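You operate a simulated robot arm through the tools that you are given. There is no shell and no other tool. Be economical: measure what you need, move in short steps, check, and stop when the job is done.

You are at the controls of a simulated two-armed robot. One attempt, no reset.

JOB
Stop the line, turn the main switch off and put the cream roll and black cloth in the drawer.
Fine: the drawer of the green table; shut it; stop button before main switch; selectors and other rolls stay as they are. Set down upright: cream roll.

Only the result counts: the job must be done as asked and must still hold three seconds after the hand-in. Knocking over, shifting, dropping, spilling or breaking anything else fails it. Flat cloth is picked up by pressing the open fingertips on it (5 to 10 N) and closing them slowly along it; thin cloth reads only 2 to 8 mm in the jaws.

ROBOT AND FRAMES
Two 7-joint arms with two-finger grippers on one trunk, hanging from a carriage that runs on a gantry, over the field with the corners [-2441, 1066], [-2462, -114], [38, -158], [59, 1022] (x, y) and turns from -6.301 to 5.707 rad about z. Base frame: it is fixed where the carriage stands at the start and does not move with it; the origin is on the floor, on the carriage's upright axis, x ahead of it, y to its left, z up. Readings come in mm, rad, newtons and seconds.
The left shoulder is at the start at [0, 236, 1464], the right one opposite. With the tool pointing down near the work surface each hand reaches from about 100 to 440 mm from the robot's upright axis, wherever it stands, measured 20 degrees to its own side. Places, roughly: belt selector [1000, 100, 900]; control cabinet [1100, -100, 800]; green table drawer [800, -100, 500]; grey roll [1500, -500, 1000]; inside of the green table drawer [800, -100, 500]; main switch [1000, -200, 700]; sizer selector [1000, 0, 900]; stop button [1000, -200, 900]. Payload 3.43 kg a hand.
The tool frame of a hand sits at the grasp point between the pads (the TCP): z along the fingers, y along the line on which they close. The tips reach 30 mm beyond it. The gripper opens to 104 mm. The gripper's body begins 57 mm behind the TCP.
Orientation is that of the tool frame in the base frame, as a unit quaternion [w, x, y, z]. With the fingers straight down and closing along the base's y, the tool's x points along the base's -x, its y along +y and its z along -z.

CONTROLS
- The arms move only by the tool move_arm. It takes "left_deltas", "right_deltas" or both (then of equal length, played together; a hand with none holds still); each is a list of rows, each an object of numbers (a shift or turn left out is 0, a gripper value left out holds the last): "ax", "ay", "az": the turn, a rotation vector about the base's x, y, z in rad; "tx", "ty", "tz": the shift along the base's x, y, z in mm; "fingers": the finger opening in mm, from 0 to 104. In form: [{"ax": .., "ay": .., "az": .., "tx": .., "ty": .., "tz": .., "fingers": ..}, ...]. A call has 1 to 8 rows; each row shifts and turns the commanded pose from where the row before left it. Rows are played at 5 a second. More than 50 mm and 0.15 rad between two rows, or a gripper value outside its range, and nothing of the call is played. Where a pose cannot be reached the arm comes as near as it can. A force on the tool above 90 N (or 10 N above the force at the start of the call, whichever is more), or a blocked arm, ends the call early, and 0.2 s more pass. Each finger travels about 45 mm/s and halts on what it meets, pressing with about 20 N; the grip force reading is that of the motor and also rises with nothing between the fingers. The clock runs only during rows and for 0.2 s after the last one: add rows that do not move to give the fingers time. The reply holds the time, the measured pose of the TCP, the force on the tool along the base axes, the opening and the grip force, in the units named above and with some noise, with the torque about the TCP (base axes, N m) and any sound that the robot's microphone picked up, and new pictures: "pictures" is both (left out), scene, wrist or none (wrist: the cameras of the hands that moved).
- Cameras (640 x 400 px; columns grow to the right, rows downward): "scene" is now at [261.3, -18, 1582.3]; the picture's right is [-0.25, -0.97, 0.00], its down [-0.87, 0.22, -0.45] and it looks along [0.43, -0.11, -0.89] (base axes); focal length 272 px, centre (320, 200). "left" rides on the left gripper at [67, -18, -90] in its tool frame; the picture's right is [0.25, 0.97, 0.00], its down [-0.73, 0.19, -0.66] and it looks along [-0.64, 0.17, 0.75] (tool axes); focal length 218 px, centre (320, 200). "right" rides on the right gripper at [67, 18, -90] in its tool frame; the picture's right is [-0.25, 0.97, 0.00], its down [-0.73, -0.19, -0.66] and it looks along [-0.64, -0.17, 0.75] (tool axes); focal length 218 px, centre (320, 200). There is no depth. A picture from a camera that has moved, and an enlarged one, comes with that camera's place and axes in the base frame and with its lens.
- slide_trunk(by): slides the trunk up (or, below 0, down) by that many mm; the arms and the scene camera ride with it, the base frame stays. It gives what a move gives, with no picture.
- drive_base(legs): drives the robot by 1 to 6 legs, each [ahead, left, turn to the left] in mm, mm and rad, along the robot's own axes; the way and the turn of a leg run together, so that a leg with both is an arc; at most 1500 mm and 3.142 rad a leg. The arms and the cameras ride along, it lands a little off, and it stops where it bumps. It keeps to its track: a leg is cut to what the track allows. It gives what a move gives, and a new picture of the scene camera.
- head_to(pan, tilt): turns the head with the scene camera to pan (to the left, within 1.501 rad either way) and tilt (down, from -0.506 to 1.204), counted from straight ahead of the robot. It gives what a move gives, and a new picture of the scene camera.
- zoom(camera, box): a new picture of the part [left, top, right, bottom] of that camera's present view, enlarged. It takes no simulated time.
- hand_in(): hands the job in; it is judged then, once.

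Work in short steps. Places have to be worked out from the pictures, the camera data and where the tool is seen: move nearer, look again, correct. Check each grasp and each placing, and mend what went wrong. You have 120 turns and 260 pictures in all, those below and enlarged ones among them. Open the grippers and draw the arms clear of the work before you hand the job in, unless the task says otherwise; then end with one line.

The tools are called by a JSON object that holds its "api" and its "payload". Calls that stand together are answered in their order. move_arm: Moves the arms, as the interface text tells. Its arguments: {"type":"object","properties":{"left_deltas":{"type":"array"},"right_deltas":{"type":"array"},"pictures":{"type":"string","enum":["both","scene","wrist","none"]}},"required":[]} The other tools are called the same way: slide_trunk (by) slides the trunk up or down; drive_base (legs) drives the base; head_to (pan, tilt) turns the head that bears the scene camera; zoom (camera, box) takes an enlarged picture of a part of a camera's view; hand_in () hands the job in.

At the start:

```text
t: 0.0
left_ee_pos: [562.1, 171.2, 1116.5]
left_tool_rot: [0.0, 0.0, 1.0, -0.001]
left_ft_force: [-0.1, -0.4, -1.2]
left_torque: [-0.01, 0.0, 0.0]
left_finger_gap: 104.2
left_grasp_force: 0.1
right_ee_pos: [284.8, -168.7, 1083.4]
right_tool_rot: [-0.001, 0.001, 1.0, 0.0]
right_ft_force: [-0.8, -0.1, 0.3]
right_torque: [-0.01, 0.01, 0.04]
right_finger_gap: 103.8
right_grasp_force: 0.0
trunk travel left (down, up): [-375.0, 265.0]
robot x, y, heading: [-2.2, 0.2, -0.0]
head pan, tilt: [-0.25, 1.108]
```

scene: 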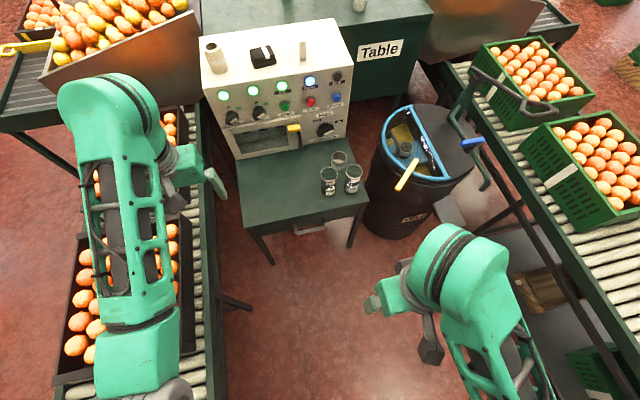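
right: 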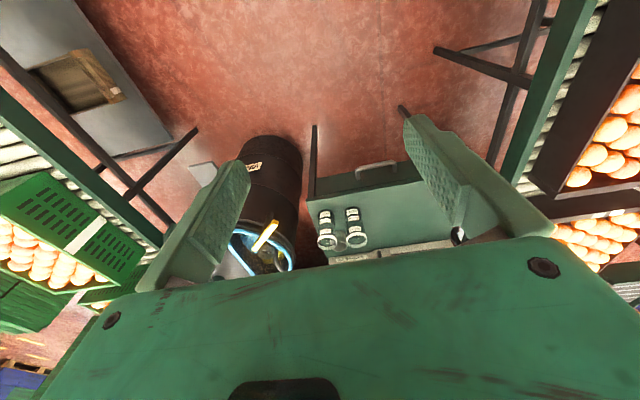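
left: 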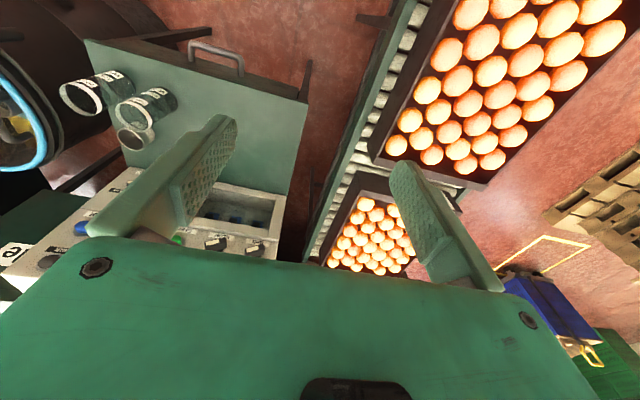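

The scene shows the cabinet with buttons, the small green table with a drawer handle, rolls and a black bin. I enlarge the cabinet and its top first.

{"api": "zoom", "payload": {"camera": "scene", "box": [190, 10, 370, 160]}}

{"api": "zoom", "payload": {"camera": "scene", "box": [220, 120, 400, 260]}}

{"api": "zoom", "payload": {"camera": "scene", "box": [350, 80, 510, 240]}}

```text
2.67 times, centred on (280, 85) of scene
camera zoom: at [261.3, -18.0, 1582.3], right [-0.25, -0.97, 0.0], down [-0.87, 0.22, -0.45], along [0.43, -0.11, -0.89], focal length 724 px, centre (427, 507)
```

zoom: 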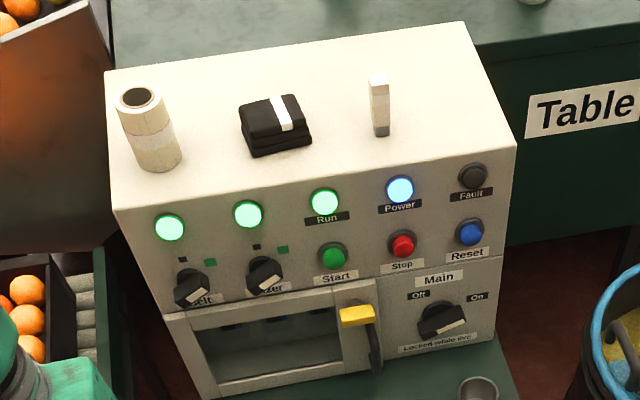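

```text
2.86 times, centred on (310, 190) of scene
camera zoom: at [261.3, -18.0, 1582.3], right [-0.25, -0.97, 0.0], down [-0.87, 0.22, -0.45], along [0.43, -0.11, -0.89], focal length 776 px, centre (349, 229)
```

zoom: 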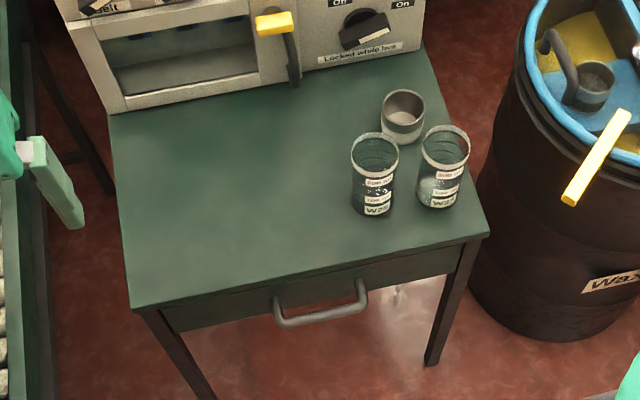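

```text
2.50 times, centred on (430, 160) of scene
camera zoom: at [261.3, -18.0, 1582.3], right [-0.25, -0.97, 0.0], down [-0.87, 0.22, -0.45], along [0.43, -0.11, -0.89], focal length 679 px, centre (45, 300)
```

zoom: 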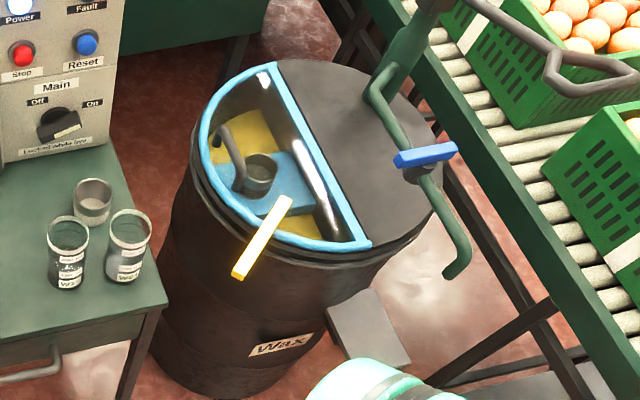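

Triangulating the scene and left cameras gives: panel face x≈970, Stop ≈(974,-167,891), cabinet top z≈1025, cream roll ≈(1035,95), cloth ≈(1050,-36), drawer handle ≈(645,-73,555). The carriage cannot go much further ahead, so I turn left to bring the right shoulder forward, and turn the head to look at the cabinet.

{"api": "drive_base", "payload": {"legs": [[40, 0, 0], [0, 0, 1.3]]}}

{"api": "head_to", "payload": {"pan": -1.4, "tilt": 0.85}}

```text
t: 4.1
left_ee_pos: [16.7, 586.6, 1117.4]
left_tool_rot: [0.0, -0.611, 0.791, 0.0]
left_ft_force: [-0.8, 0.3, -0.3]
left_torque: [0.01, -0.01, 0.01]
left_finger_gap: 103.8
left_grasp_force: 0.0
right_ee_pos: [275.3, 231.3, 1084.0]
right_tool_rot: [0.0, -0.61, 0.792, 0.0]
right_ft_force: [0.4, 0.0, 0.8]
right_torque: [0.03, -0.03, 0.0]
right_finger_gap: 104.0
right_grasp_force: 0.1
trunk travel left (down, up): [-375.0, 265.0]
robot x, y, heading: [41.1, 1.8, 1.318]
head pan, tilt: [-0.25, 1.108]
camera scene: at [122.0, 245.6, 1582.3], right [0.87, -0.49, 0.0], down [-0.43, -0.78, -0.45], along [0.22, 0.39, -0.89], focal length 272 px, centre (320, 200)
```

scene: 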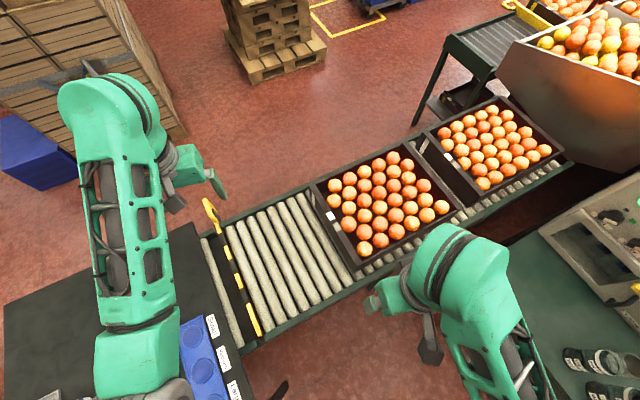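

```text
t: 5.5
left_ee_pos: [17.3, 586.3, 1115.4]
left_tool_rot: [0.001, -0.611, 0.792, -0.001]
left_ft_force: [0.1, -0.4, -0.6]
left_torque: [-0.02, 0.02, 0.02]
left_finger_gap: 104.1
left_grasp_force: 0.1
right_ee_pos: [275.2, 231.8, 1084.0]
right_tool_rot: [0.0, -0.611, 0.791, 0.0]
right_ft_force: [0.7, 0.0, -1.1]
right_torque: [-0.01, -0.03, 0.0]
right_finger_gap: 104.2
right_grasp_force: 0.0
trunk travel left (down, up): [-375.0, 265.0]
robot x, y, heading: [37.3, 0.5, 1.318]
head pan, tilt: [-1.4, 0.85]
camera scene: at [169.5, 184.2, 1600.5], right [-0.09, -1.0, 0.0], down [-0.75, 0.06, -0.66], along [0.66, -0.06, -0.75], focal length 272 px, centre (320, 200)
```

scene: 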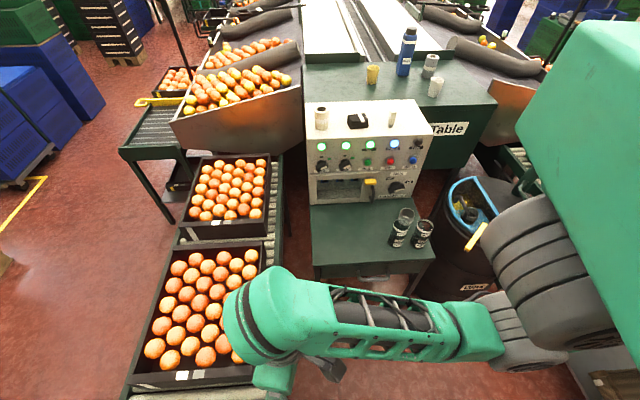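

Good view over the right arm. I enlarge the cabinet and the objects on the back table to identify the rolls.

{"api": "zoom", "payload": {"camera": "scene", "box": [295, 20, 475, 210]}}

{"api": "zoom", "payload": {"camera": "scene", "box": [295, 90, 435, 210]}}

```text
2.11 times, centred on (385, 115) of scene
camera zoom: at [169.5, 184.2, 1600.5], right [-0.09, -1.0, 0.0], down [-0.75, 0.06, -0.66], along [0.66, -0.06, -0.75], focal length 572 px, centre (183, 379)
```

zoom: 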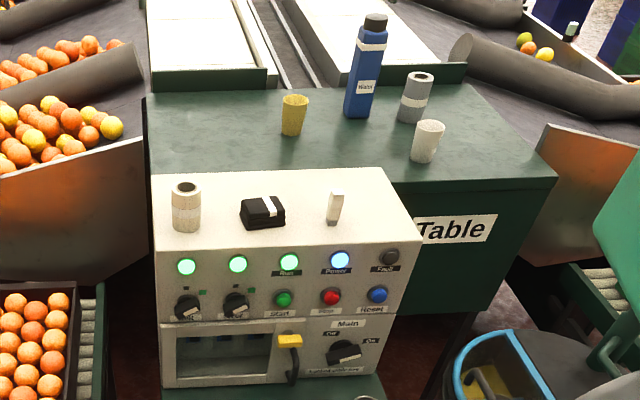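

```text
3.33 times, centred on (365, 150) of scene
camera zoom: at [169.5, 184.2, 1600.5], right [-0.09, -1.0, 0.0], down [-0.75, 0.06, -0.66], along [0.66, -0.06, -0.75], focal length 905 px, centre (170, 367)
```

zoom: 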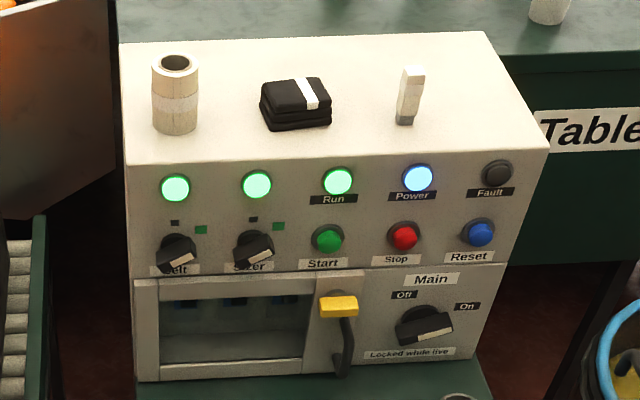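

The cream roll stands at the left on the cabinet top, the cloth is beside it, and the grey roll is on the back table (leave it). I now bring the right hand round to face +x, starting with the yaw.

{"api": "move_arm", "payload": {"right_deltas": [{"az": -0.147, "tx": 20, "ty": -25, "fingers": 0}, {"az": -0.147, "tx": 20, "ty": -25}, {"az": -0.147, "tx": 20, "ty": -25}, {"az": -0.147, "tx": 20, "ty": -25}, {"az": -0.147, "tx": 20, "ty": -25}, {"az": -0.147, "tx": 20, "ty": -25}, {"az": -0.147, "tx": 20, "ty": -25}, {"az": -0.147, "tx": 20, "ty": -25}], "left_deltas": [{"tz": 30}, {"tz": 30}, {"tz": 30}, {"tz": 30}, {}, {}, {}, {}], "pictures": "none"}}

{"api": "move_arm", "payload": {"right_deltas": [{"az": -0.142, "ay": 0, "tx": 20, "ty": -15}, {"ay": -0.145, "tx": 25, "ty": -15}, {"ay": -0.145, "tx": 25, "ty": -15}, {"ay": -0.145, "tx": 25, "ty": -15}, {"ay": -0.145, "tx": 25, "ty": -15}, {"ay": -0.145, "tx": 25, "ty": -10}, {"ay": -0.145, "tx": 25, "ty": -10}, {"ay": -0.145, "tx": 25, "ty": -10}], "pictures": "scene"}}

```text
t: 7.3
left_ee_pos: [16.9, 586.2, 1236.3]
left_tool_rot: [0.0, -0.611, 0.792, -0.001]
left_ft_force: [1.4, -0.4, -0.2]
left_torque: [-0.05, -0.01, -0.01]
left_finger_gap: 104.2
left_grasp_force: 0.0
right_ee_pos: [436.8, 38.9, 1063.0]
right_tool_rot: [0.001, -0.069, 0.998, 0.001]
right_ft_force: [-0.3, 0.4, -0.6]
right_torque: [0.05, 0.03, -0.01]
right_finger_gap: 0.3
right_grasp_force: 19.9
right hand out of reach, approached as far as the arm can: row 1, 2, 3, 4
trunk travel left (down, up): [-375.0, 265.0]
robot x, y, heading: [37.6, 0.8, 1.314]
head pan, tilt: [-1.4, 0.85]
```

```text
t: 9.1
left_ee_pos: [17.6, 585.3, 1236.8]
left_tool_rot: [0.0, -0.61, 0.792, -0.001]
left_ft_force: [-1.0, 0.1, 0.6]
left_torque: [0.04, 0.02, -0.02]
left_finger_gap: 103.9
left_grasp_force: 0.0
right_ee_pos: [622.0, -64.0, 1066.2]
right_tool_rot: [0.465, 0.003, 0.885, 0.001]
right_ft_force: [0.1, 0.5, -0.4]
right_torque: [0.0, -0.03, -0.03]
right_finger_gap: 0.0
right_grasp_force: 20.3
right hand out of reach, approached as far as the arm can: row 8
trunk travel left (down, up): [-375.0, 265.0]
robot x, y, heading: [38.8, 1.9, 1.312]
head pan, tilt: [-1.4, 0.85]
camera scene: at [169.5, 184.2, 1600.6], right [-0.09, -1.0, 0.0], down [-0.75, 0.06, -0.66], along [0.66, -0.06, -0.75], focal length 272 px, centre (320, 200)
```

scene: 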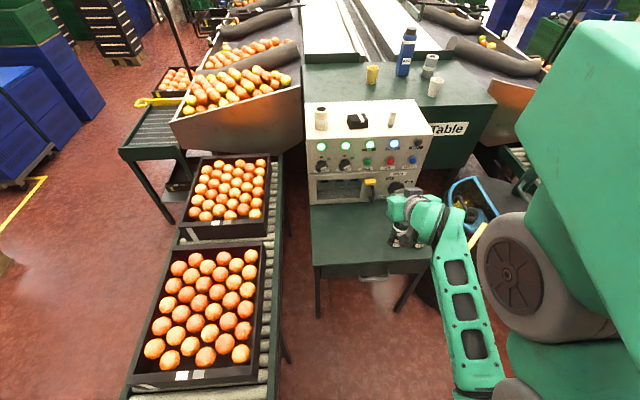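

The arm is facing forward nicely. I complete the pitch to horizontal and come to about (800,-167,930).

{"api": "move_arm", "payload": {"right_deltas": [{"ay": -0.121, "tx": 30, "ty": -17, "tz": -20}, {"ay": -0.121, "tx": 30, "ty": -17, "tz": -20}, {"ay": -0.121, "tx": 30, "ty": -17, "tz": -20}, {"ay": -0.121, "tx": 30, "ty": -17, "tz": -20}, {"ay": -0.121, "tx": 30, "ty": -17, "tz": -20}, {"tx": 30, "ty": -18, "tz": -35}, {}]}}

```text
t: 10.7
left_ee_pos: [16.0, 585.9, 1236.0]
left_tool_rot: [0.0, -0.611, 0.792, 0.0]
left_ft_force: [0.1, -0.3, -0.4]
left_torque: [-0.01, 0.02, -0.02]
left_finger_gap: 103.8
left_grasp_force: 0.0
right_ee_pos: [840.1, -90.7, 1013.0]
right_tool_rot: [0.618, -0.035, 0.78, -0.088]
right_ft_force: [-0.2, -0.2, -0.3]
right_torque: [0.01, -0.02, 0.01]
right_finger_gap: 0.0
right_grasp_force: 20.0
right hand out of reach, approached as far as the arm can: row 1, 2, 3, 4, 5, 6
trunk travel left (down, up): [-375.0, 265.0]
robot x, y, heading: [38.3, -1.1, 1.311]
head pan, tilt: [-1.4, 0.85]
camera scene: at [169.3, 184.2, 1600.5], right [-0.09, -1.0, 0.0], down [-0.75, 0.06, -0.66], along [0.66, -0.06, -0.75], focal length 272 px, centre (320, 200)
camera right: at [738.6, -76.8, 964.5], right [0.11, 0.99, 0.07], down [-0.48, -0.01, 0.88], along [0.87, -0.13, 0.47], focal length 218 px, centre (320, 200)
```

scene: 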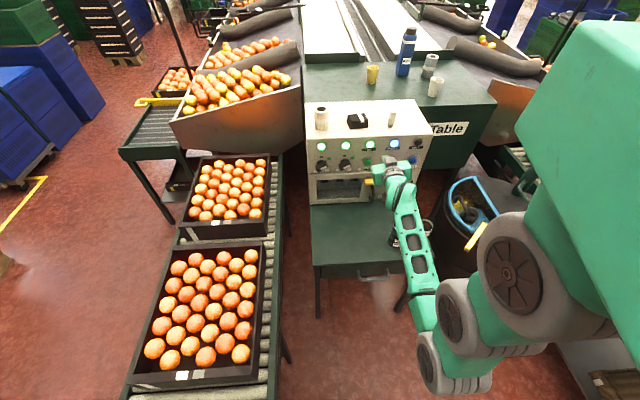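
right: 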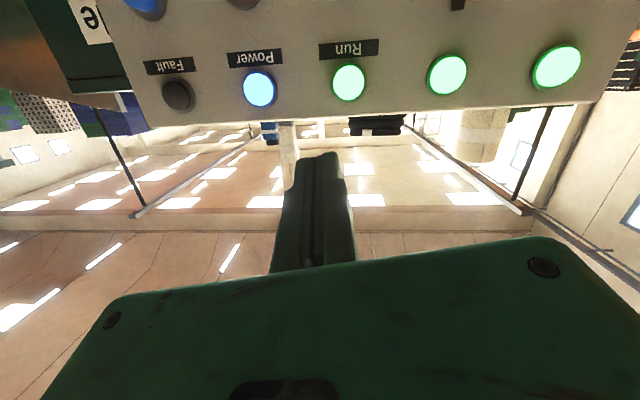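

The arm got stuck short because the shoulder is too high. I lower the trunk by 130 mm, which also brings the hand to about z 883.

{"api": "slide_trunk", "payload": {"by": -130}}

{"api": "move_arm", "payload": {"right_deltas": [{}, {}]}}

```text
t: 12.3
left_ee_pos: [17.0, 585.8, 1105.9]
left_tool_rot: [0.001, -0.61, 0.792, -0.001]
left_ft_force: [-0.9, 0.1, -0.1]
left_torque: [-0.02, 0.0, 0.01]
left_finger_gap: 104.2
left_grasp_force: 0.0
right_ee_pos: [840.8, -89.4, 882.2]
right_tool_rot: [0.618, -0.037, 0.78, -0.086]
right_ft_force: [-0.4, -0.2, 0.8]
right_torque: [-0.01, -0.03, -0.02]
right_finger_gap: 0.0
right_grasp_force: 19.2
trunk travel left (down, up): [-245.0, 395.0]
robot x, y, heading: [40.5, -1.1, 1.311]
head pan, tilt: [-1.4, 0.85]
```

```text
t: 12.9
left_ee_pos: [17.5, 586.5, 1105.7]
left_tool_rot: [0.001, -0.61, 0.792, 0.0]
left_ft_force: [0.1, 0.3, 0.5]
left_torque: [0.0, -0.01, 0.01]
left_finger_gap: 103.9
left_grasp_force: 0.1
right_ee_pos: [838.9, -90.4, 883.0]
right_tool_rot: [0.618, -0.036, 0.781, -0.088]
right_ft_force: [-0.2, 0.0, -0.4]
right_torque: [0.02, -0.03, -0.02]
right_finger_gap: 0.0
right_grasp_force: 20.2
trunk travel left (down, up): [-245.0, 395.0]
robot x, y, heading: [42.8, 1.4, 1.312]
head pan, tilt: [-1.4, 0.85]
camera scene: at [169.5, 184.2, 1470.5], right [-0.09, -1.0, 0.0], down [-0.75, 0.06, -0.66], along [0.66, -0.06, -0.75], focal length 272 px, centre (320, 200)
camera right: at [738.8, -76.7, 835.0], right [0.11, 0.99, 0.07], down [-0.48, -0.01, 0.88], along [0.87, -0.13, 0.47], focal length 218 px, centre (320, 200)
```

scene: 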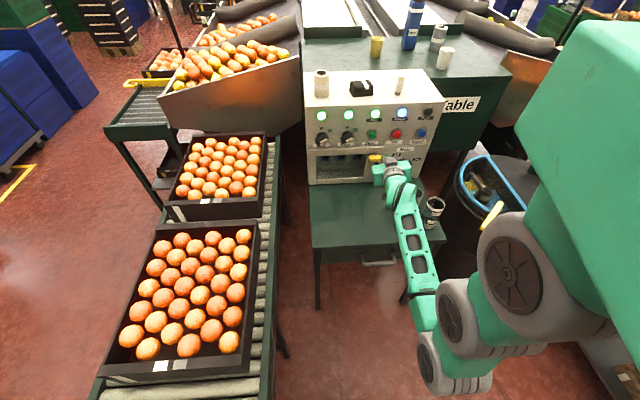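
right: 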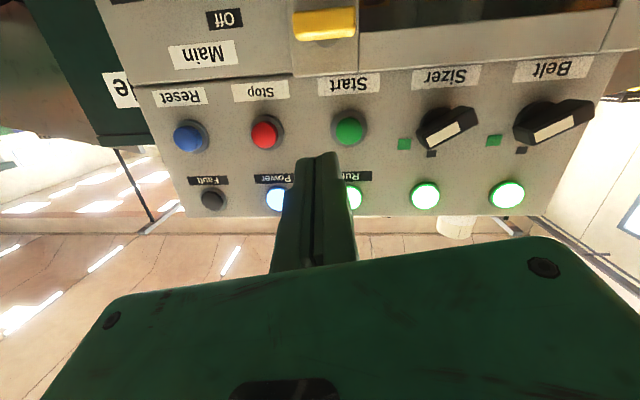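

From both cameras Stop is ≈(985,-171,881). I level the tool and line up with it, tips still ~50 mm short.

{"api": "move_arm", "payload": {"right_deltas": [{"ax": 0.088, "ay": -0.115, "az": 0.037, "tx": 15, "ty": -27}, {"ax": 0.088, "ay": -0.115, "az": 0.037, "tx": 15, "ty": -27}, {"tx": 20, "ty": -27, "tz": -2}, {}]}}

```text
t: 13.9
left_ee_pos: [16.9, 585.9, 1106.5]
left_tool_rot: [0.0, -0.611, 0.791, -0.001]
left_ft_force: [-0.1, 0.0, 0.8]
left_torque: [0.02, 0.01, 0.03]
left_finger_gap: 103.9
left_grasp_force: 0.0
right_ee_pos: [891.4, -87.3, 899.4]
right_tool_rot: [0.635, -0.045, 0.766, -0.092]
right_ft_force: [-0.2, 0.3, -0.1]
right_torque: [0.0, -0.04, -0.02]
right_finger_gap: 0.0
right_grasp_force: 19.9
right hand out of reach, approached as far as the arm can: row 1, 2, 3
trunk travel left (down, up): [-245.0, 395.0]
robot x, y, heading: [39.5, -1.1, 1.313]
head pan, tilt: [-1.4, 0.85]
camera scene: at [169.1, 184.3, 1470.5], right [-0.09, -1.0, 0.0], down [-0.75, 0.06, -0.66], along [0.66, -0.06, -0.75], focal length 272 px, centre (320, 200)
camera right: at [792.3, -76.5, 846.3], right [0.1, 0.99, 0.05], down [-0.52, 0.0, 0.86], along [0.85, -0.11, 0.51], focal length 218 px, centre (320, 200)
```

scene: 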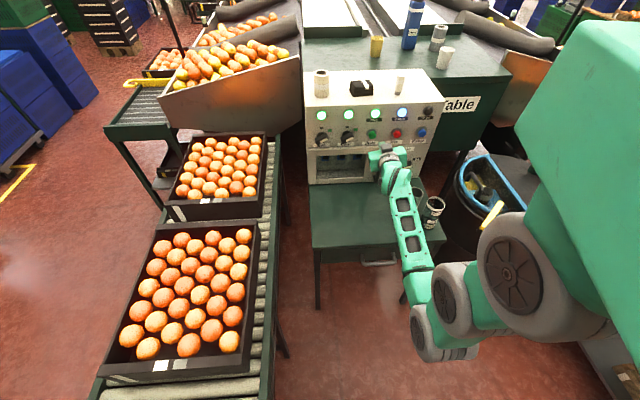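
right: 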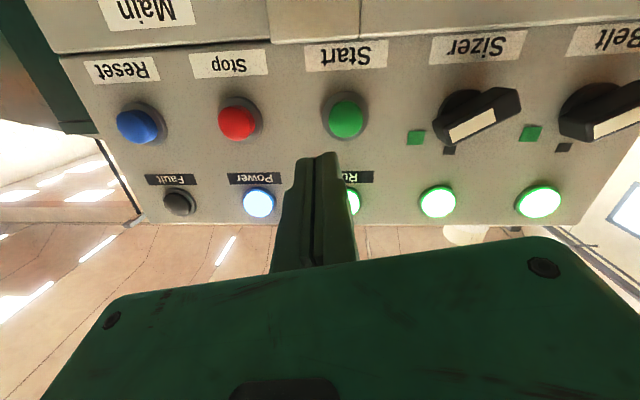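

The arm is at a sideways limit. I retract the hand and turn the base back to the right by 0.6 rad so the shoulder faces the panel more squarely.

{"api": "move_arm", "payload": {"right_deltas": [{"tx": -50}, {"tx": -50}, {"tx": -50}, {"tx": -50}, {"tx": -50}, {"tx": -50}, {"tx": -40}], "pictures": "none"}}

{"api": "drive_base", "payload": {"legs": [[0, 0, -0.6]]}}

{"api": "head_to", "payload": {"pan": -0.8, "tilt": 0.85}}

```text
t: 15.5
left_ee_pos: [17.4, 586.6, 1107.3]
left_tool_rot: [0.001, -0.611, 0.792, 0.0]
left_ft_force: [-0.8, 0.7, 0.4]
left_torque: [0.0, 0.01, 0.02]
left_finger_gap: 104.0
left_grasp_force: 0.1
right_ee_pos: [699.3, -78.2, 922.0]
right_tool_rot: [0.628, -0.054, 0.771, -0.091]
right_ft_force: [0.5, 0.0, 0.1]
right_torque: [-0.01, -0.01, -0.02]
right_finger_gap: 0.0
right_grasp_force: 20.6
right hand out of reach, approached as far as the arm can: row 1, 2, 3, 4, 5, 6, 7
trunk travel left (down, up): [-245.0, 395.0]
robot x, y, heading: [39.9, -1.1, 1.315]
head pan, tilt: [-1.4, 0.85]
```

```text
t: 17.5
left_ee_pos: [354.9, 495.9, 1106.4]
left_tool_rot: [0.0, -0.347, 0.938, -0.001]
left_ft_force: [-0.6, -0.2, -0.3]
left_torque: [-0.01, 0.0, 0.0]
left_finger_gap: 104.1
left_grasp_force: 0.1
right_ee_pos: [537.7, -440.1, 921.1]
right_tool_rot: [0.573, 0.179, 0.752, -0.274]
right_ft_force: [-0.4, 0.9, 0.5]
right_torque: [0.0, 0.0, 0.02]
right_finger_gap: 0.0
right_grasp_force: 20.3
trunk travel left (down, up): [-245.0, 395.0]
robot x, y, heading: [40.9, 0.8, 0.707]
head pan, tilt: [-1.4, 0.85]
camera scene: at [252.8, 77.7, 1470.5], right [-0.64, -0.77, 0.0], down [-0.58, 0.48, -0.66], along [0.51, -0.42, -0.75], focal length 272 px, centre (320, 200)
```

scene: 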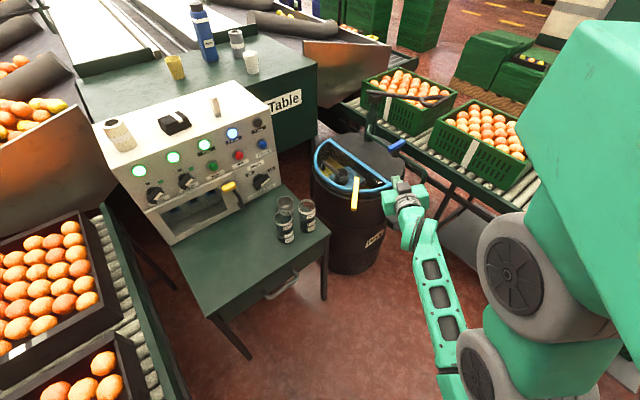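

```text
t: 18.5
left_ee_pos: [355.1, 495.0, 1106.1]
left_tool_rot: [0.0, -0.347, 0.938, -0.002]
left_ft_force: [0.1, 0.7, -0.6]
left_torque: [0.03, 0.0, -0.02]
left_finger_gap: 104.0
left_grasp_force: 0.0
right_ee_pos: [537.0, -439.2, 920.4]
right_tool_rot: [0.572, 0.178, 0.752, -0.274]
right_ft_force: [-0.3, -0.3, -0.2]
right_torque: [-0.01, 0.01, 0.01]
right_finger_gap: 0.0
right_grasp_force: 19.7
trunk travel left (down, up): [-245.0, 395.0]
robot x, y, heading: [42.5, -3.6, 0.709]
head pan, tilt: [-0.799, 0.85]
camera scene: at [270.4, 120.5, 1470.5], right [-0.09, -1.0, 0.0], down [-0.75, 0.07, -0.66], along [0.66, -0.06, -0.75], focal length 272 px, centre (320, 200)
```

scene: 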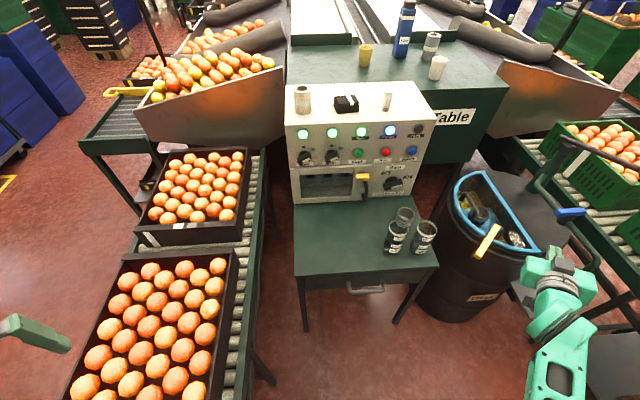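

Clean view now. I move the right hand left and level it, then advance to about (800,-171,885).

{"api": "move_arm", "payload": {"right_deltas": [{"ax": 0.028, "ay": -0.052, "az": 0.131, "ty": 45}, {"ax": 0.028, "ay": -0.052, "az": 0.131, "ty": 45}, {"ax": 0.028, "ay": -0.052, "az": 0.131, "ty": 45}, {"ax": 0.028, "ay": -0.052, "az": 0.131, "ty": 45, "tx": 10}, {"ax": 0.028, "ay": -0.052, "az": 0.131, "ty": 45, "tx": 20}, {"ty": 43, "tx": 25}, {"tx": 50}, {"tx": 50}], "pictures": "none"}}

{"api": "move_arm", "payload": {"right_deltas": [{"tx": 45, "tz": -15}, {"tx": 45, "tz": -15}, {"tz": -9, "tx": 18}, {}]}}

{"api": "zoom", "payload": {"camera": "scene", "box": [280, 70, 450, 210]}}

```text
t: 20.3
left_ee_pos: [356.5, 494.5, 1107.1]
left_tool_rot: [0.001, -0.347, 0.938, -0.001]
left_ft_force: [-0.2, -0.3, 0.4]
left_torque: [-0.03, 0.02, 0.02]
left_finger_gap: 104.1
left_grasp_force: 0.2
right_ee_pos: [761.3, -197.7, 952.6]
right_tool_rot: [0.634, -0.024, 0.769, -0.079]
right_ft_force: [-0.8, 0.0, -0.1]
right_torque: [-0.03, 0.01, 0.0]
right_finger_gap: 0.0
right_grasp_force: 20.2
right hand out of reach, approached as far as the arm can: row 1, 2, 3, 4, 5, 6
trunk travel left (down, up): [-245.0, 395.0]
robot x, y, heading: [39.1, 1.6, 0.711]
head pan, tilt: [-0.799, 0.85]
```

```text
t: 21.3
left_ee_pos: [354.3, 495.7, 1106.1]
left_tool_rot: [0.0, -0.347, 0.938, -0.001]
left_ft_force: [-0.3, -0.4, 0.2]
left_torque: [0.0, -0.03, 0.01]
left_finger_gap: 103.9
left_grasp_force: 0.0
right_ee_pos: [855.7, -205.8, 942.9]
right_tool_rot: [0.633, -0.025, 0.769, -0.079]
right_ft_force: [0.5, 0.4, 0.1]
right_torque: [0.03, -0.01, 0.0]
right_finger_gap: 0.0
right_grasp_force: 20.0
right hand out of reach, approached as far as the arm can: row 1, 2, 3
trunk travel left (down, up): [-245.0, 395.0]
robot x, y, heading: [38.5, 2.6, 0.708]
head pan, tilt: [-0.799, 0.85]
camera scene: at [270.2, 120.5, 1470.4], right [-0.09, -1.0, 0.0], down [-0.75, 0.07, -0.66], along [0.66, -0.06, -0.75], focal length 272 px, centre (320, 200)
camera right: at [757.0, -189.7, 891.3], right [0.11, 0.99, 0.1], down [-0.51, -0.03, 0.86], along [0.85, -0.14, 0.5], focal length 218 px, centre (320, 200)
```

scene: 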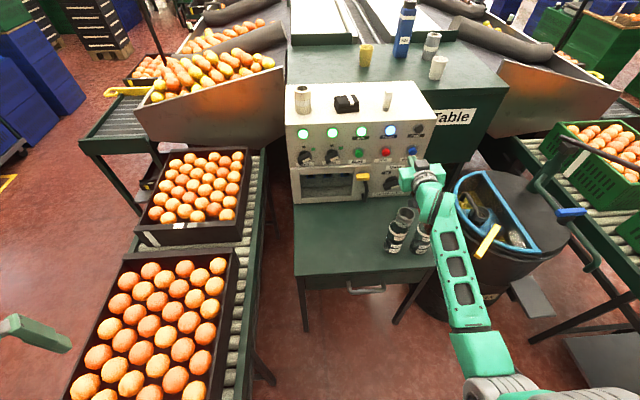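
right: 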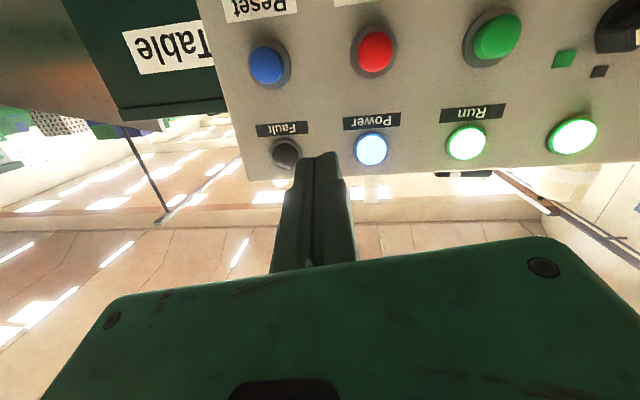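

```text
2.86 times, centred on (365, 140) of scene
camera zoom: at [270.2, 120.5, 1470.4], right [-0.09, -1.0, 0.0], down [-0.75, 0.07, -0.66], along [0.66, -0.06, -0.75], focal length 776 px, centre (191, 371)
```

zoom: 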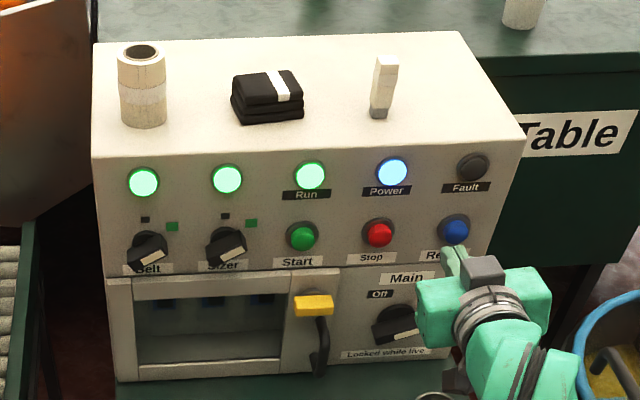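

The wrist stays pitched about 11° down, which is fine for pressing. Stop is at y≈-171; I lower the trunk 60 mm and shift the hand +35 in y.

{"api": "slide_trunk", "payload": {"by": -60}}

{"api": "move_arm", "payload": {"right_deltas": [{"ty": 18}, {"ty": 17}, {}], "pictures": "wrist"}}

```text
t: 22.3
left_ee_pos: [355.4, 495.8, 1046.8]
left_tool_rot: [0.0, -0.347, 0.938, 0.0]
left_ft_force: [1.2, -0.4, 0.2]
left_torque: [0.02, 0.0, 0.0]
left_finger_gap: 103.9
left_grasp_force: 0.1
right_ee_pos: [856.1, -204.1, 882.8]
right_tool_rot: [0.633, -0.025, 0.769, -0.079]
right_ft_force: [0.5, 0.1, 0.1]
right_torque: [-0.02, 0.03, -0.02]
right_finger_gap: 0.1
right_grasp_force: 20.1
trunk travel left (down, up): [-185.0, 455.0]
robot x, y, heading: [40.1, 2.1, 0.711]
head pan, tilt: [-0.799, 0.85]
```

```text
t: 23.1
left_ee_pos: [355.4, 495.6, 1046.5]
left_tool_rot: [0.001, -0.347, 0.938, -0.001]
left_ft_force: [-0.3, 0.5, -0.5]
left_torque: [0.04, -0.01, 0.0]
left_finger_gap: 104.1
left_grasp_force: 0.0
right_ee_pos: [854.9, -204.4, 883.1]
right_tool_rot: [0.634, -0.026, 0.769, -0.078]
right_ft_force: [0.7, -0.1, 0.5]
right_torque: [0.01, -0.01, 0.04]
right_finger_gap: 0.0
right_grasp_force: 20.2
right hand out of reach, approached as far as the arm can: row 1, 2
trunk travel left (down, up): [-185.0, 455.0]
robot x, y, heading: [40.8, -0.8, 0.709]
head pan, tilt: [-0.799, 0.85]
camera right: at [757.2, -189.5, 831.6], right [0.11, 0.99, 0.1], down [-0.51, -0.03, 0.86], along [0.85, -0.14, 0.5], focal length 218 px, centre (320, 200)
```

right: 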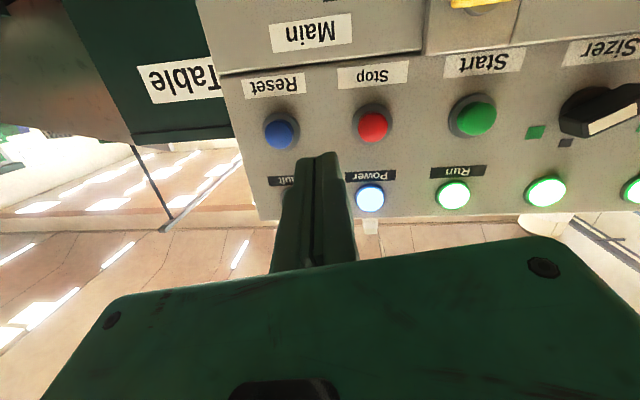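

The solver is stuck at a wrist limit. I pitch the tool downward a bit (0.25 rad) to leave the limit, together with the +y shift.

{"api": "move_arm", "payload": {"right_deltas": [{"ay": 0.13, "ty": 10, "tx": -10}, {"ay": 0.13, "ty": 10, "tx": -10}, {"ty": 13}, {}], "pictures": "wrist"}}

```text
t: 24.1
left_ee_pos: [355.4, 494.0, 1046.6]
left_tool_rot: [0.0, -0.347, 0.938, 0.0]
left_ft_force: [-0.4, -0.7, -0.5]
left_torque: [0.02, 0.01, 0.02]
left_finger_gap: 103.8
left_grasp_force: 0.0
right_ee_pos: [837.1, -169.9, 883.0]
right_tool_rot: [0.528, -0.036, 0.845, -0.074]
right_ft_force: [0.4, -1.2, 0.5]
right_torque: [0.01, -0.03, 0.0]
right_finger_gap: 0.0
right_grasp_force: 19.7
trunk travel left (down, up): [-185.0, 455.0]
robot x, y, heading: [41.3, 3.2, 0.71]
head pan, tilt: [-0.799, 0.85]
camera right: at [727.3, -156.1, 858.8], right [0.13, 0.99, 0.07], down [-0.27, -0.03, 0.96], along [0.95, -0.14, 0.27], focal length 218 px, centre (320, 200)
```

right: 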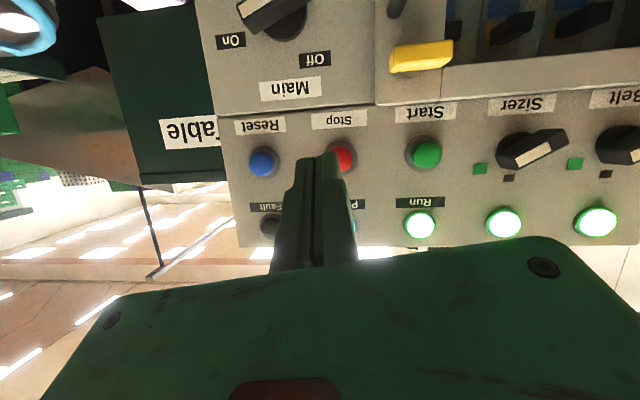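

The tool follows exactly now. Stop is at ≈(985,-168,882) and the tip is at (864,-172,870), so I line up and approach to ~20 mm away.

{"api": "move_arm", "payload": {"right_deltas": [{"ty": 4, "tz": 13, "tx": 20}, {"tx": 40}, {"tx": 35}, {}], "pictures": "both"}}

```text
t: 25.1
left_ee_pos: [353.5, 496.1, 1046.2]
left_tool_rot: [0.0, -0.347, 0.938, -0.001]
left_ft_force: [0.3, -1.1, -1.1]
left_torque: [0.02, 0.0, 0.02]
left_finger_gap: 103.9
left_grasp_force: 0.0
right_ee_pos: [930.3, -166.8, 893.9]
right_tool_rot: [0.528, -0.035, 0.845, -0.075]
right_ft_force: [0.1, 0.0, -0.5]
right_torque: [0.01, 0.0, -0.01]
right_finger_gap: 0.1
right_grasp_force: 20.1
trunk travel left (down, up): [-185.0, 455.0]
robot x, y, heading: [38.3, -0.1, 0.707]
head pan, tilt: [-0.799, 0.85]
camera scene: at [269.8, 120.5, 1410.3], right [-0.09, -1.0, 0.0], down [-0.75, 0.07, -0.66], along [0.66, -0.06, -0.75], focal length 272 px, centre (320, 200)
camera right: at [821.6, -152.2, 870.3], right [0.13, 0.99, 0.07], down [-0.27, -0.03, 0.96], along [0.95, -0.14, 0.27], focal length 218 px, centre (320, 200)
```

scene: 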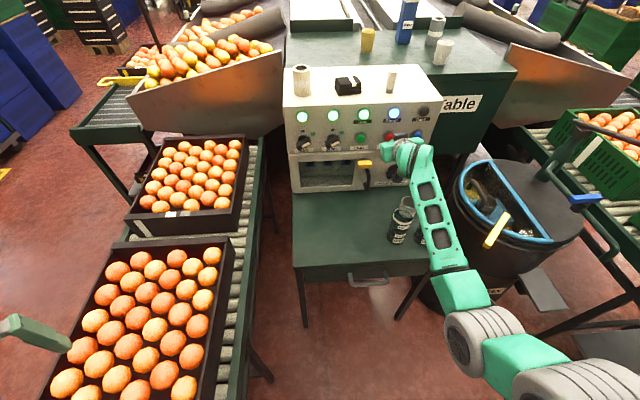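
right: 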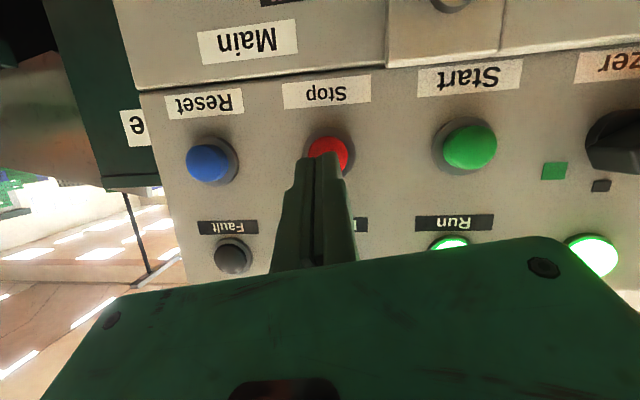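

The tip sits right over Stop. I push forward in small steps.

{"api": "move_arm", "payload": {"right_deltas": [{"tx": 10}, {"tx": 6}, {"tx": 5}, {"tx": 5}, {"tx": 4}], "pictures": "wrist"}}

```text
t: 26.3
left_ee_pos: [351.7, 495.9, 1045.4]
left_tool_rot: [-0.002, -0.347, 0.938, -0.001]
left_ft_force: [0.4, -0.2, -0.4]
left_torque: [0.0, 0.01, 0.0]
left_finger_gap: 103.8
left_grasp_force: 0.2
right_ee_pos: [958.3, -167.3, 894.4]
right_tool_rot: [0.529, -0.034, 0.845, -0.075]
right_ft_force: [-21.9, -0.6, 8.4]
right_torque: [0.03, -0.22, 0.06]
right_finger_gap: 5.9
right_grasp_force: 35.1
trunk travel left (down, up): [-185.0, 455.0]
robot x, y, heading: [34.6, -1.1, 0.709]
head pan, tilt: [-0.799, 0.85]
heard: click
camera right: at [849.0, -152.5, 871.2], right [0.13, 0.99, 0.07], down [-0.27, -0.03, 0.96], along [0.95, -0.14, 0.27], focal length 218 px, centre (320, 200)
```

right: 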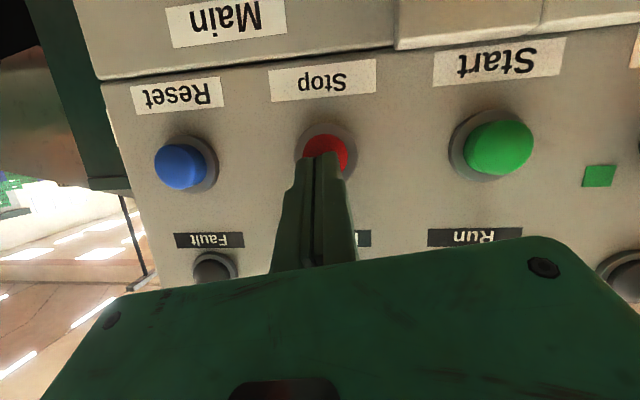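

Click heard and Start's Run lamp is out of view. I back off and look at the lamps.

{"api": "move_arm", "payload": {"right_deltas": [{"tx": -30}, {"tx": -50}, {"tx": -40}, {}], "pictures": "wrist"}}

{"api": "zoom", "payload": {"camera": "scene", "box": [280, 60, 450, 200]}}

```text
t: 27.3
left_ee_pos: [355.4, 495.3, 1045.4]
left_tool_rot: [0.001, -0.347, 0.938, -0.002]
left_ft_force: [-0.4, -0.3, -0.4]
left_torque: [-0.02, 0.03, -0.01]
left_finger_gap: 104.0
left_grasp_force: 0.1
right_ee_pos: [840.8, -165.4, 896.3]
right_tool_rot: [0.529, -0.035, 0.844, -0.074]
right_ft_force: [0.5, -0.7, -0.5]
right_torque: [-0.02, 0.03, -0.02]
right_finger_gap: 0.1
right_grasp_force: 34.8
trunk travel left (down, up): [-185.0, 455.0]
robot x, y, heading: [39.1, 1.5, 0.708]
head pan, tilt: [-0.799, 0.85]
camera right: at [732.4, -150.5, 872.6], right [0.13, 0.99, 0.07], down [-0.28, -0.03, 0.96], along [0.95, -0.14, 0.27], focal length 218 px, centre (320, 200)
```

right: 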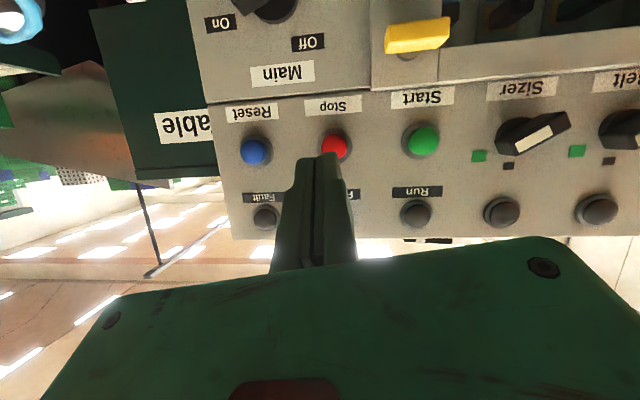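

```text
2.86 times, centred on (365, 130) of scene
camera zoom: at [270.9, 120.5, 1410.7], right [-0.09, -1.0, 0.0], down [-0.75, 0.07, -0.66], along [0.66, -0.06, -0.75], focal length 776 px, centre (191, 400)
```

zoom: 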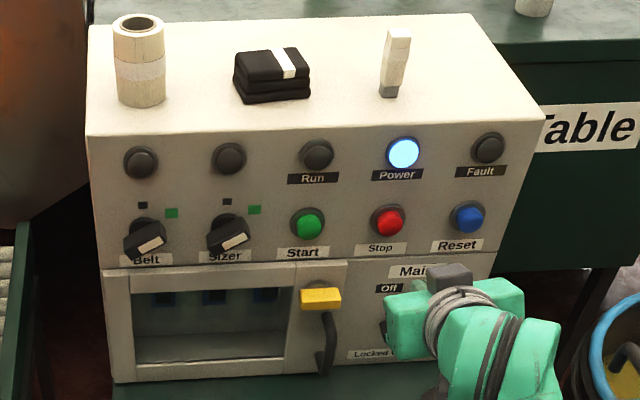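

The run lamps are dark; only Power is lit, so the line has stopped. I move the hand aside to see the Main switch clearly.

{"api": "move_arm", "payload": {"right_deltas": [{"tx": -40, "ty": 30}, {"tx": -40, "ty": 30, "tz": 20}, {"ty": 40, "tz": 20}, {"ty": 40}, {}], "pictures": "wrist"}}

{"api": "zoom", "payload": {"camera": "scene", "box": [360, 130, 450, 200]}}

```text
refused: row 2 steps farther than a row can; nothing moved
```

```text
5.71 times, centred on (405, 165) of scene
camera zoom: at [270.9, 120.5, 1410.7], right [-0.09, -1.0, 0.0], down [-0.75, 0.07, -0.66], along [0.66, -0.06, -0.75], focal length 1551 px, centre (-166, 400)
```

zoom: 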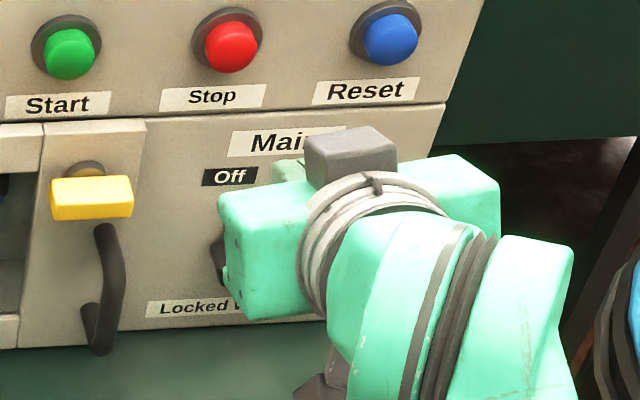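

One row was too long; I split it smaller.

{"api": "move_arm", "payload": {"right_deltas": [{"tx": -30, "ty": 30}, {"tx": -30, "ty": 30, "tz": 20}, {"ty": 40, "tz": 20}, {"ty": 40}, {"ty": 20}, {}], "pictures": "wrist"}}

{"api": "zoom", "payload": {"camera": "scene", "box": [360, 130, 450, 200]}}

```text
t: 28.7
left_ee_pos: [355.5, 495.3, 1046.2]
left_tool_rot: [0.0, -0.347, 0.938, -0.001]
left_ft_force: [-0.4, 0.2, 0.5]
left_torque: [-0.01, -0.02, 0.05]
left_finger_gap: 104.1
left_grasp_force: 0.1
right_ee_pos: [778.2, -28.9, 957.0]
right_tool_rot: [0.529, -0.036, 0.845, -0.074]
right_ft_force: [-0.4, -0.1, 0.2]
right_torque: [-0.01, 0.0, 0.03]
right_finger_gap: 0.0
right_grasp_force: 34.8
right hand out of reach, approached as far as the arm can: row 4, 5
trunk travel left (down, up): [-185.0, 455.0]
robot x, y, heading: [41.2, -2.3, 0.71]
head pan, tilt: [-0.799, 0.85]
camera right: at [669.0, -13.3, 932.5], right [0.13, 0.99, 0.07], down [-0.27, -0.03, 0.96], along [0.95, -0.14, 0.27], focal length 218 px, centre (320, 200)
```

right: 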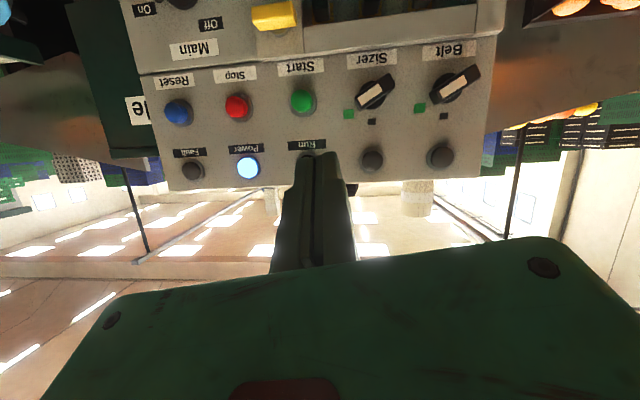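

```text
5.71 times, centred on (405, 165) of scene
camera zoom: at [270.3, 120.4, 1410.5], right [-0.09, -1.0, 0.0], down [-0.75, 0.07, -0.66], along [0.66, -0.06, -0.75], focal length 1551 px, centre (-166, 400)
```

zoom: 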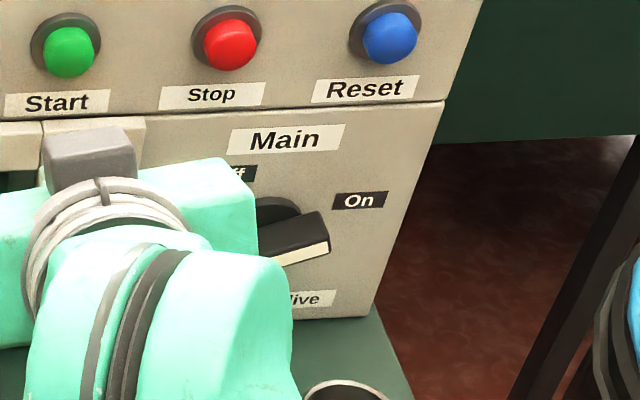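

The Main bar points to On (right, slightly up), centre ≈(965,-230,738), half length ≈31; Off lies up-left, so it must turn counter-clockwise. I will push its left arm down, then its upper arm to the left, with closed fingertips pitched steeply to stay clear of the bottles.

{"api": "move_arm", "payload": {"right_deltas": [{"ay": 0.13, "ty": -35, "tx": 10}, {"ay": 0.13, "ty": -35, "tx": 15}, {"ay": 0.13, "ty": -35, "tx": 15, "tz": -10}, {"ay": 0.13, "ty": -35, "tx": 15, "tz": -20}, {"ty": -32, "tx": 25, "tz": -25}, {"tx": 25, "tz": -25}, {}]}}

{"api": "zoom", "payload": {"camera": "right", "box": [180, 0, 460, 200]}}

```text
t: 30.3
left_ee_pos: [355.6, 494.9, 1044.7]
left_tool_rot: [0.0, -0.346, 0.938, -0.001]
left_ft_force: [-0.6, 0.7, 0.1]
left_torque: [0.01, -0.02, -0.03]
left_finger_gap: 103.9
left_grasp_force: 0.1
right_ee_pos: [884.1, -201.9, 875.9]
right_tool_rot: [0.294, -0.052, 0.952, -0.063]
right_ft_force: [0.2, -0.7, -0.8]
right_torque: [-0.04, 0.02, 0.01]
right_finger_gap: 0.0
right_grasp_force: 35.0
trunk travel left (down, up): [-185.0, 455.0]
robot x, y, heading: [38.4, 0.7, 0.71]
head pan, tilt: [-0.799, 0.85]
camera scene: at [270.1, 120.3, 1410.4], right [-0.09, -1.0, 0.0], down [-0.75, 0.07, -0.66], along [0.66, -0.06, -0.75], focal length 272 px, centre (320, 200)
camera right: at [778.4, -186.0, 909.6], right [0.15, 0.99, -0.01], down [0.24, -0.03, 0.97], along [0.96, -0.14, -0.24], focal length 218 px, centre (320, 200)
```

scene: 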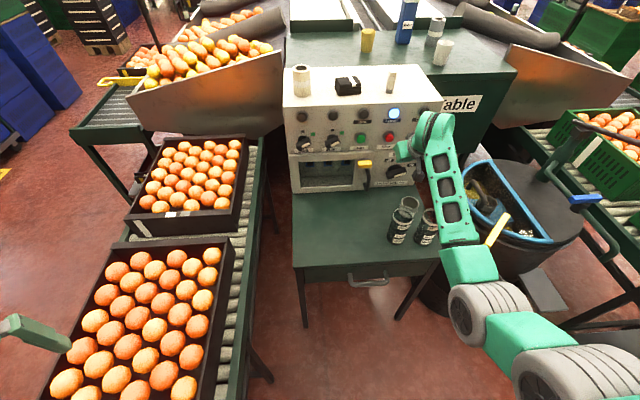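
right: 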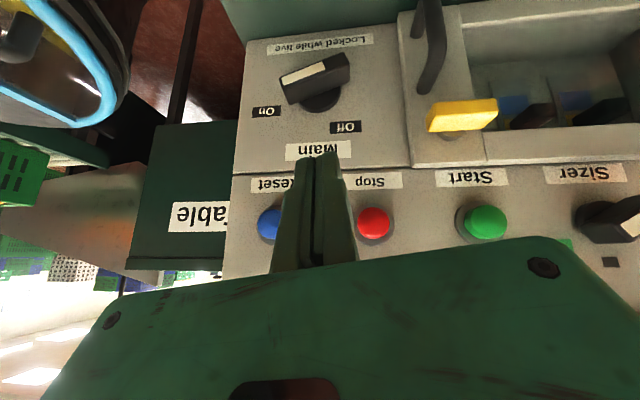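

```text
2.00 times, centred on (320, 100) of right
camera zoom: at [778.4, -186.0, 909.6], right [0.15, 0.99, -0.01], down [0.24, -0.03, 0.97], along [0.96, -0.14, -0.24], focal length 436 px, centre (320, 400)
```

zoom: 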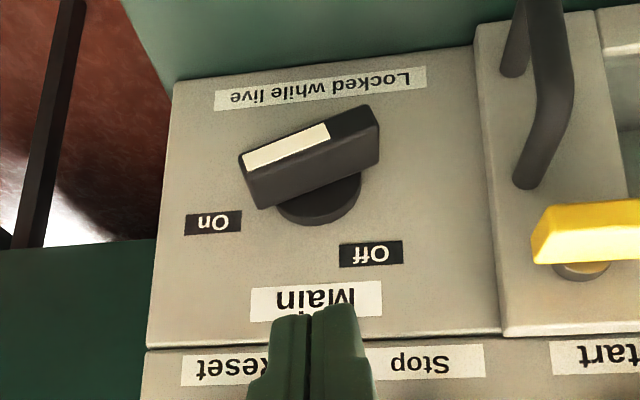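

Refined from this view: bar centre ≈(-217 y, 738 z), 14° up toward On, left arm end at y≈-185. I lean the hand slightly away from the yellow lever and hover the tip above the left arm at (971,-189,775).

{"api": "move_arm", "payload": {"right_deltas": [{"ax": 0.12, "tx": 15, "ty": 3, "tz": -15}, {"ax": 0.12, "tx": 15, "ty": 3, "tz": -15}, {"tx": 20, "ty": 4, "tz": -23}, {"tx": 20, "tz": -23}, {}], "pictures": "wrist"}}

{"api": "zoom", "payload": {"camera": "scene", "box": [350, 110, 450, 190]}}

```text
t: 31.5
left_ee_pos: [354.3, 495.8, 1045.9]
left_tool_rot: [0.001, -0.347, 0.938, 0.0]
left_ft_force: [-0.4, 0.5, -0.5]
left_torque: [-0.01, 0.02, 0.02]
left_finger_gap: 104.2
left_grasp_force: 0.0
right_ee_pos: [932.6, -179.5, 821.1]
right_tool_rot: [0.295, -0.016, 0.954, 0.044]
right_ft_force: [-0.1, 0.7, 0.7]
right_torque: [-0.01, -0.07, 0.0]
right_finger_gap: 0.0
right_grasp_force: 34.6
right hand out of reach, approached as far as the arm can: row 3, 4
trunk travel left (down, up): [-185.0, 455.0]
robot x, y, heading: [42.1, -1.3, 0.707]
head pan, tilt: [-0.799, 0.85]
camera right: at [827.3, -171.2, 858.0], right [0.16, 0.96, 0.21], down [0.24, -0.25, 0.94], along [0.96, -0.09, -0.27], focal length 218 px, centre (320, 200)
```

right: 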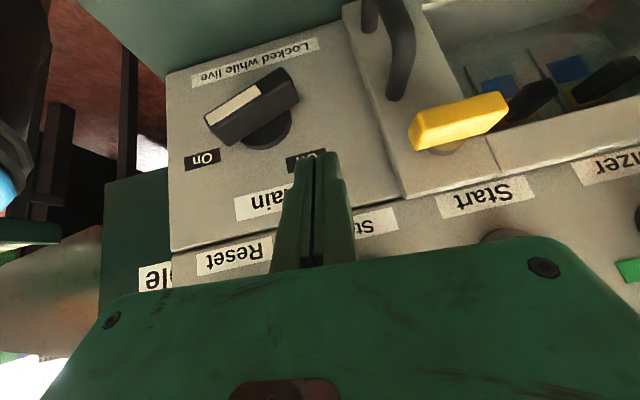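

```text
5.00 times, centred on (400, 150) of scene
camera zoom: at [270.2, 120.4, 1410.5], right [-0.09, -1.0, 0.0], down [-0.75, 0.07, -0.66], along [0.66, -0.06, -0.75], focal length 1357 px, centre (-80, 450)
```

zoom: 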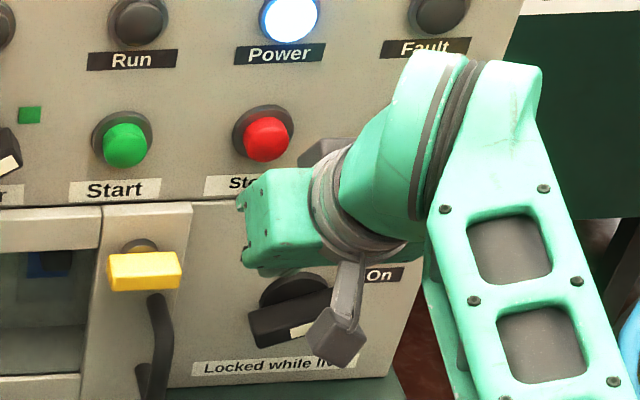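

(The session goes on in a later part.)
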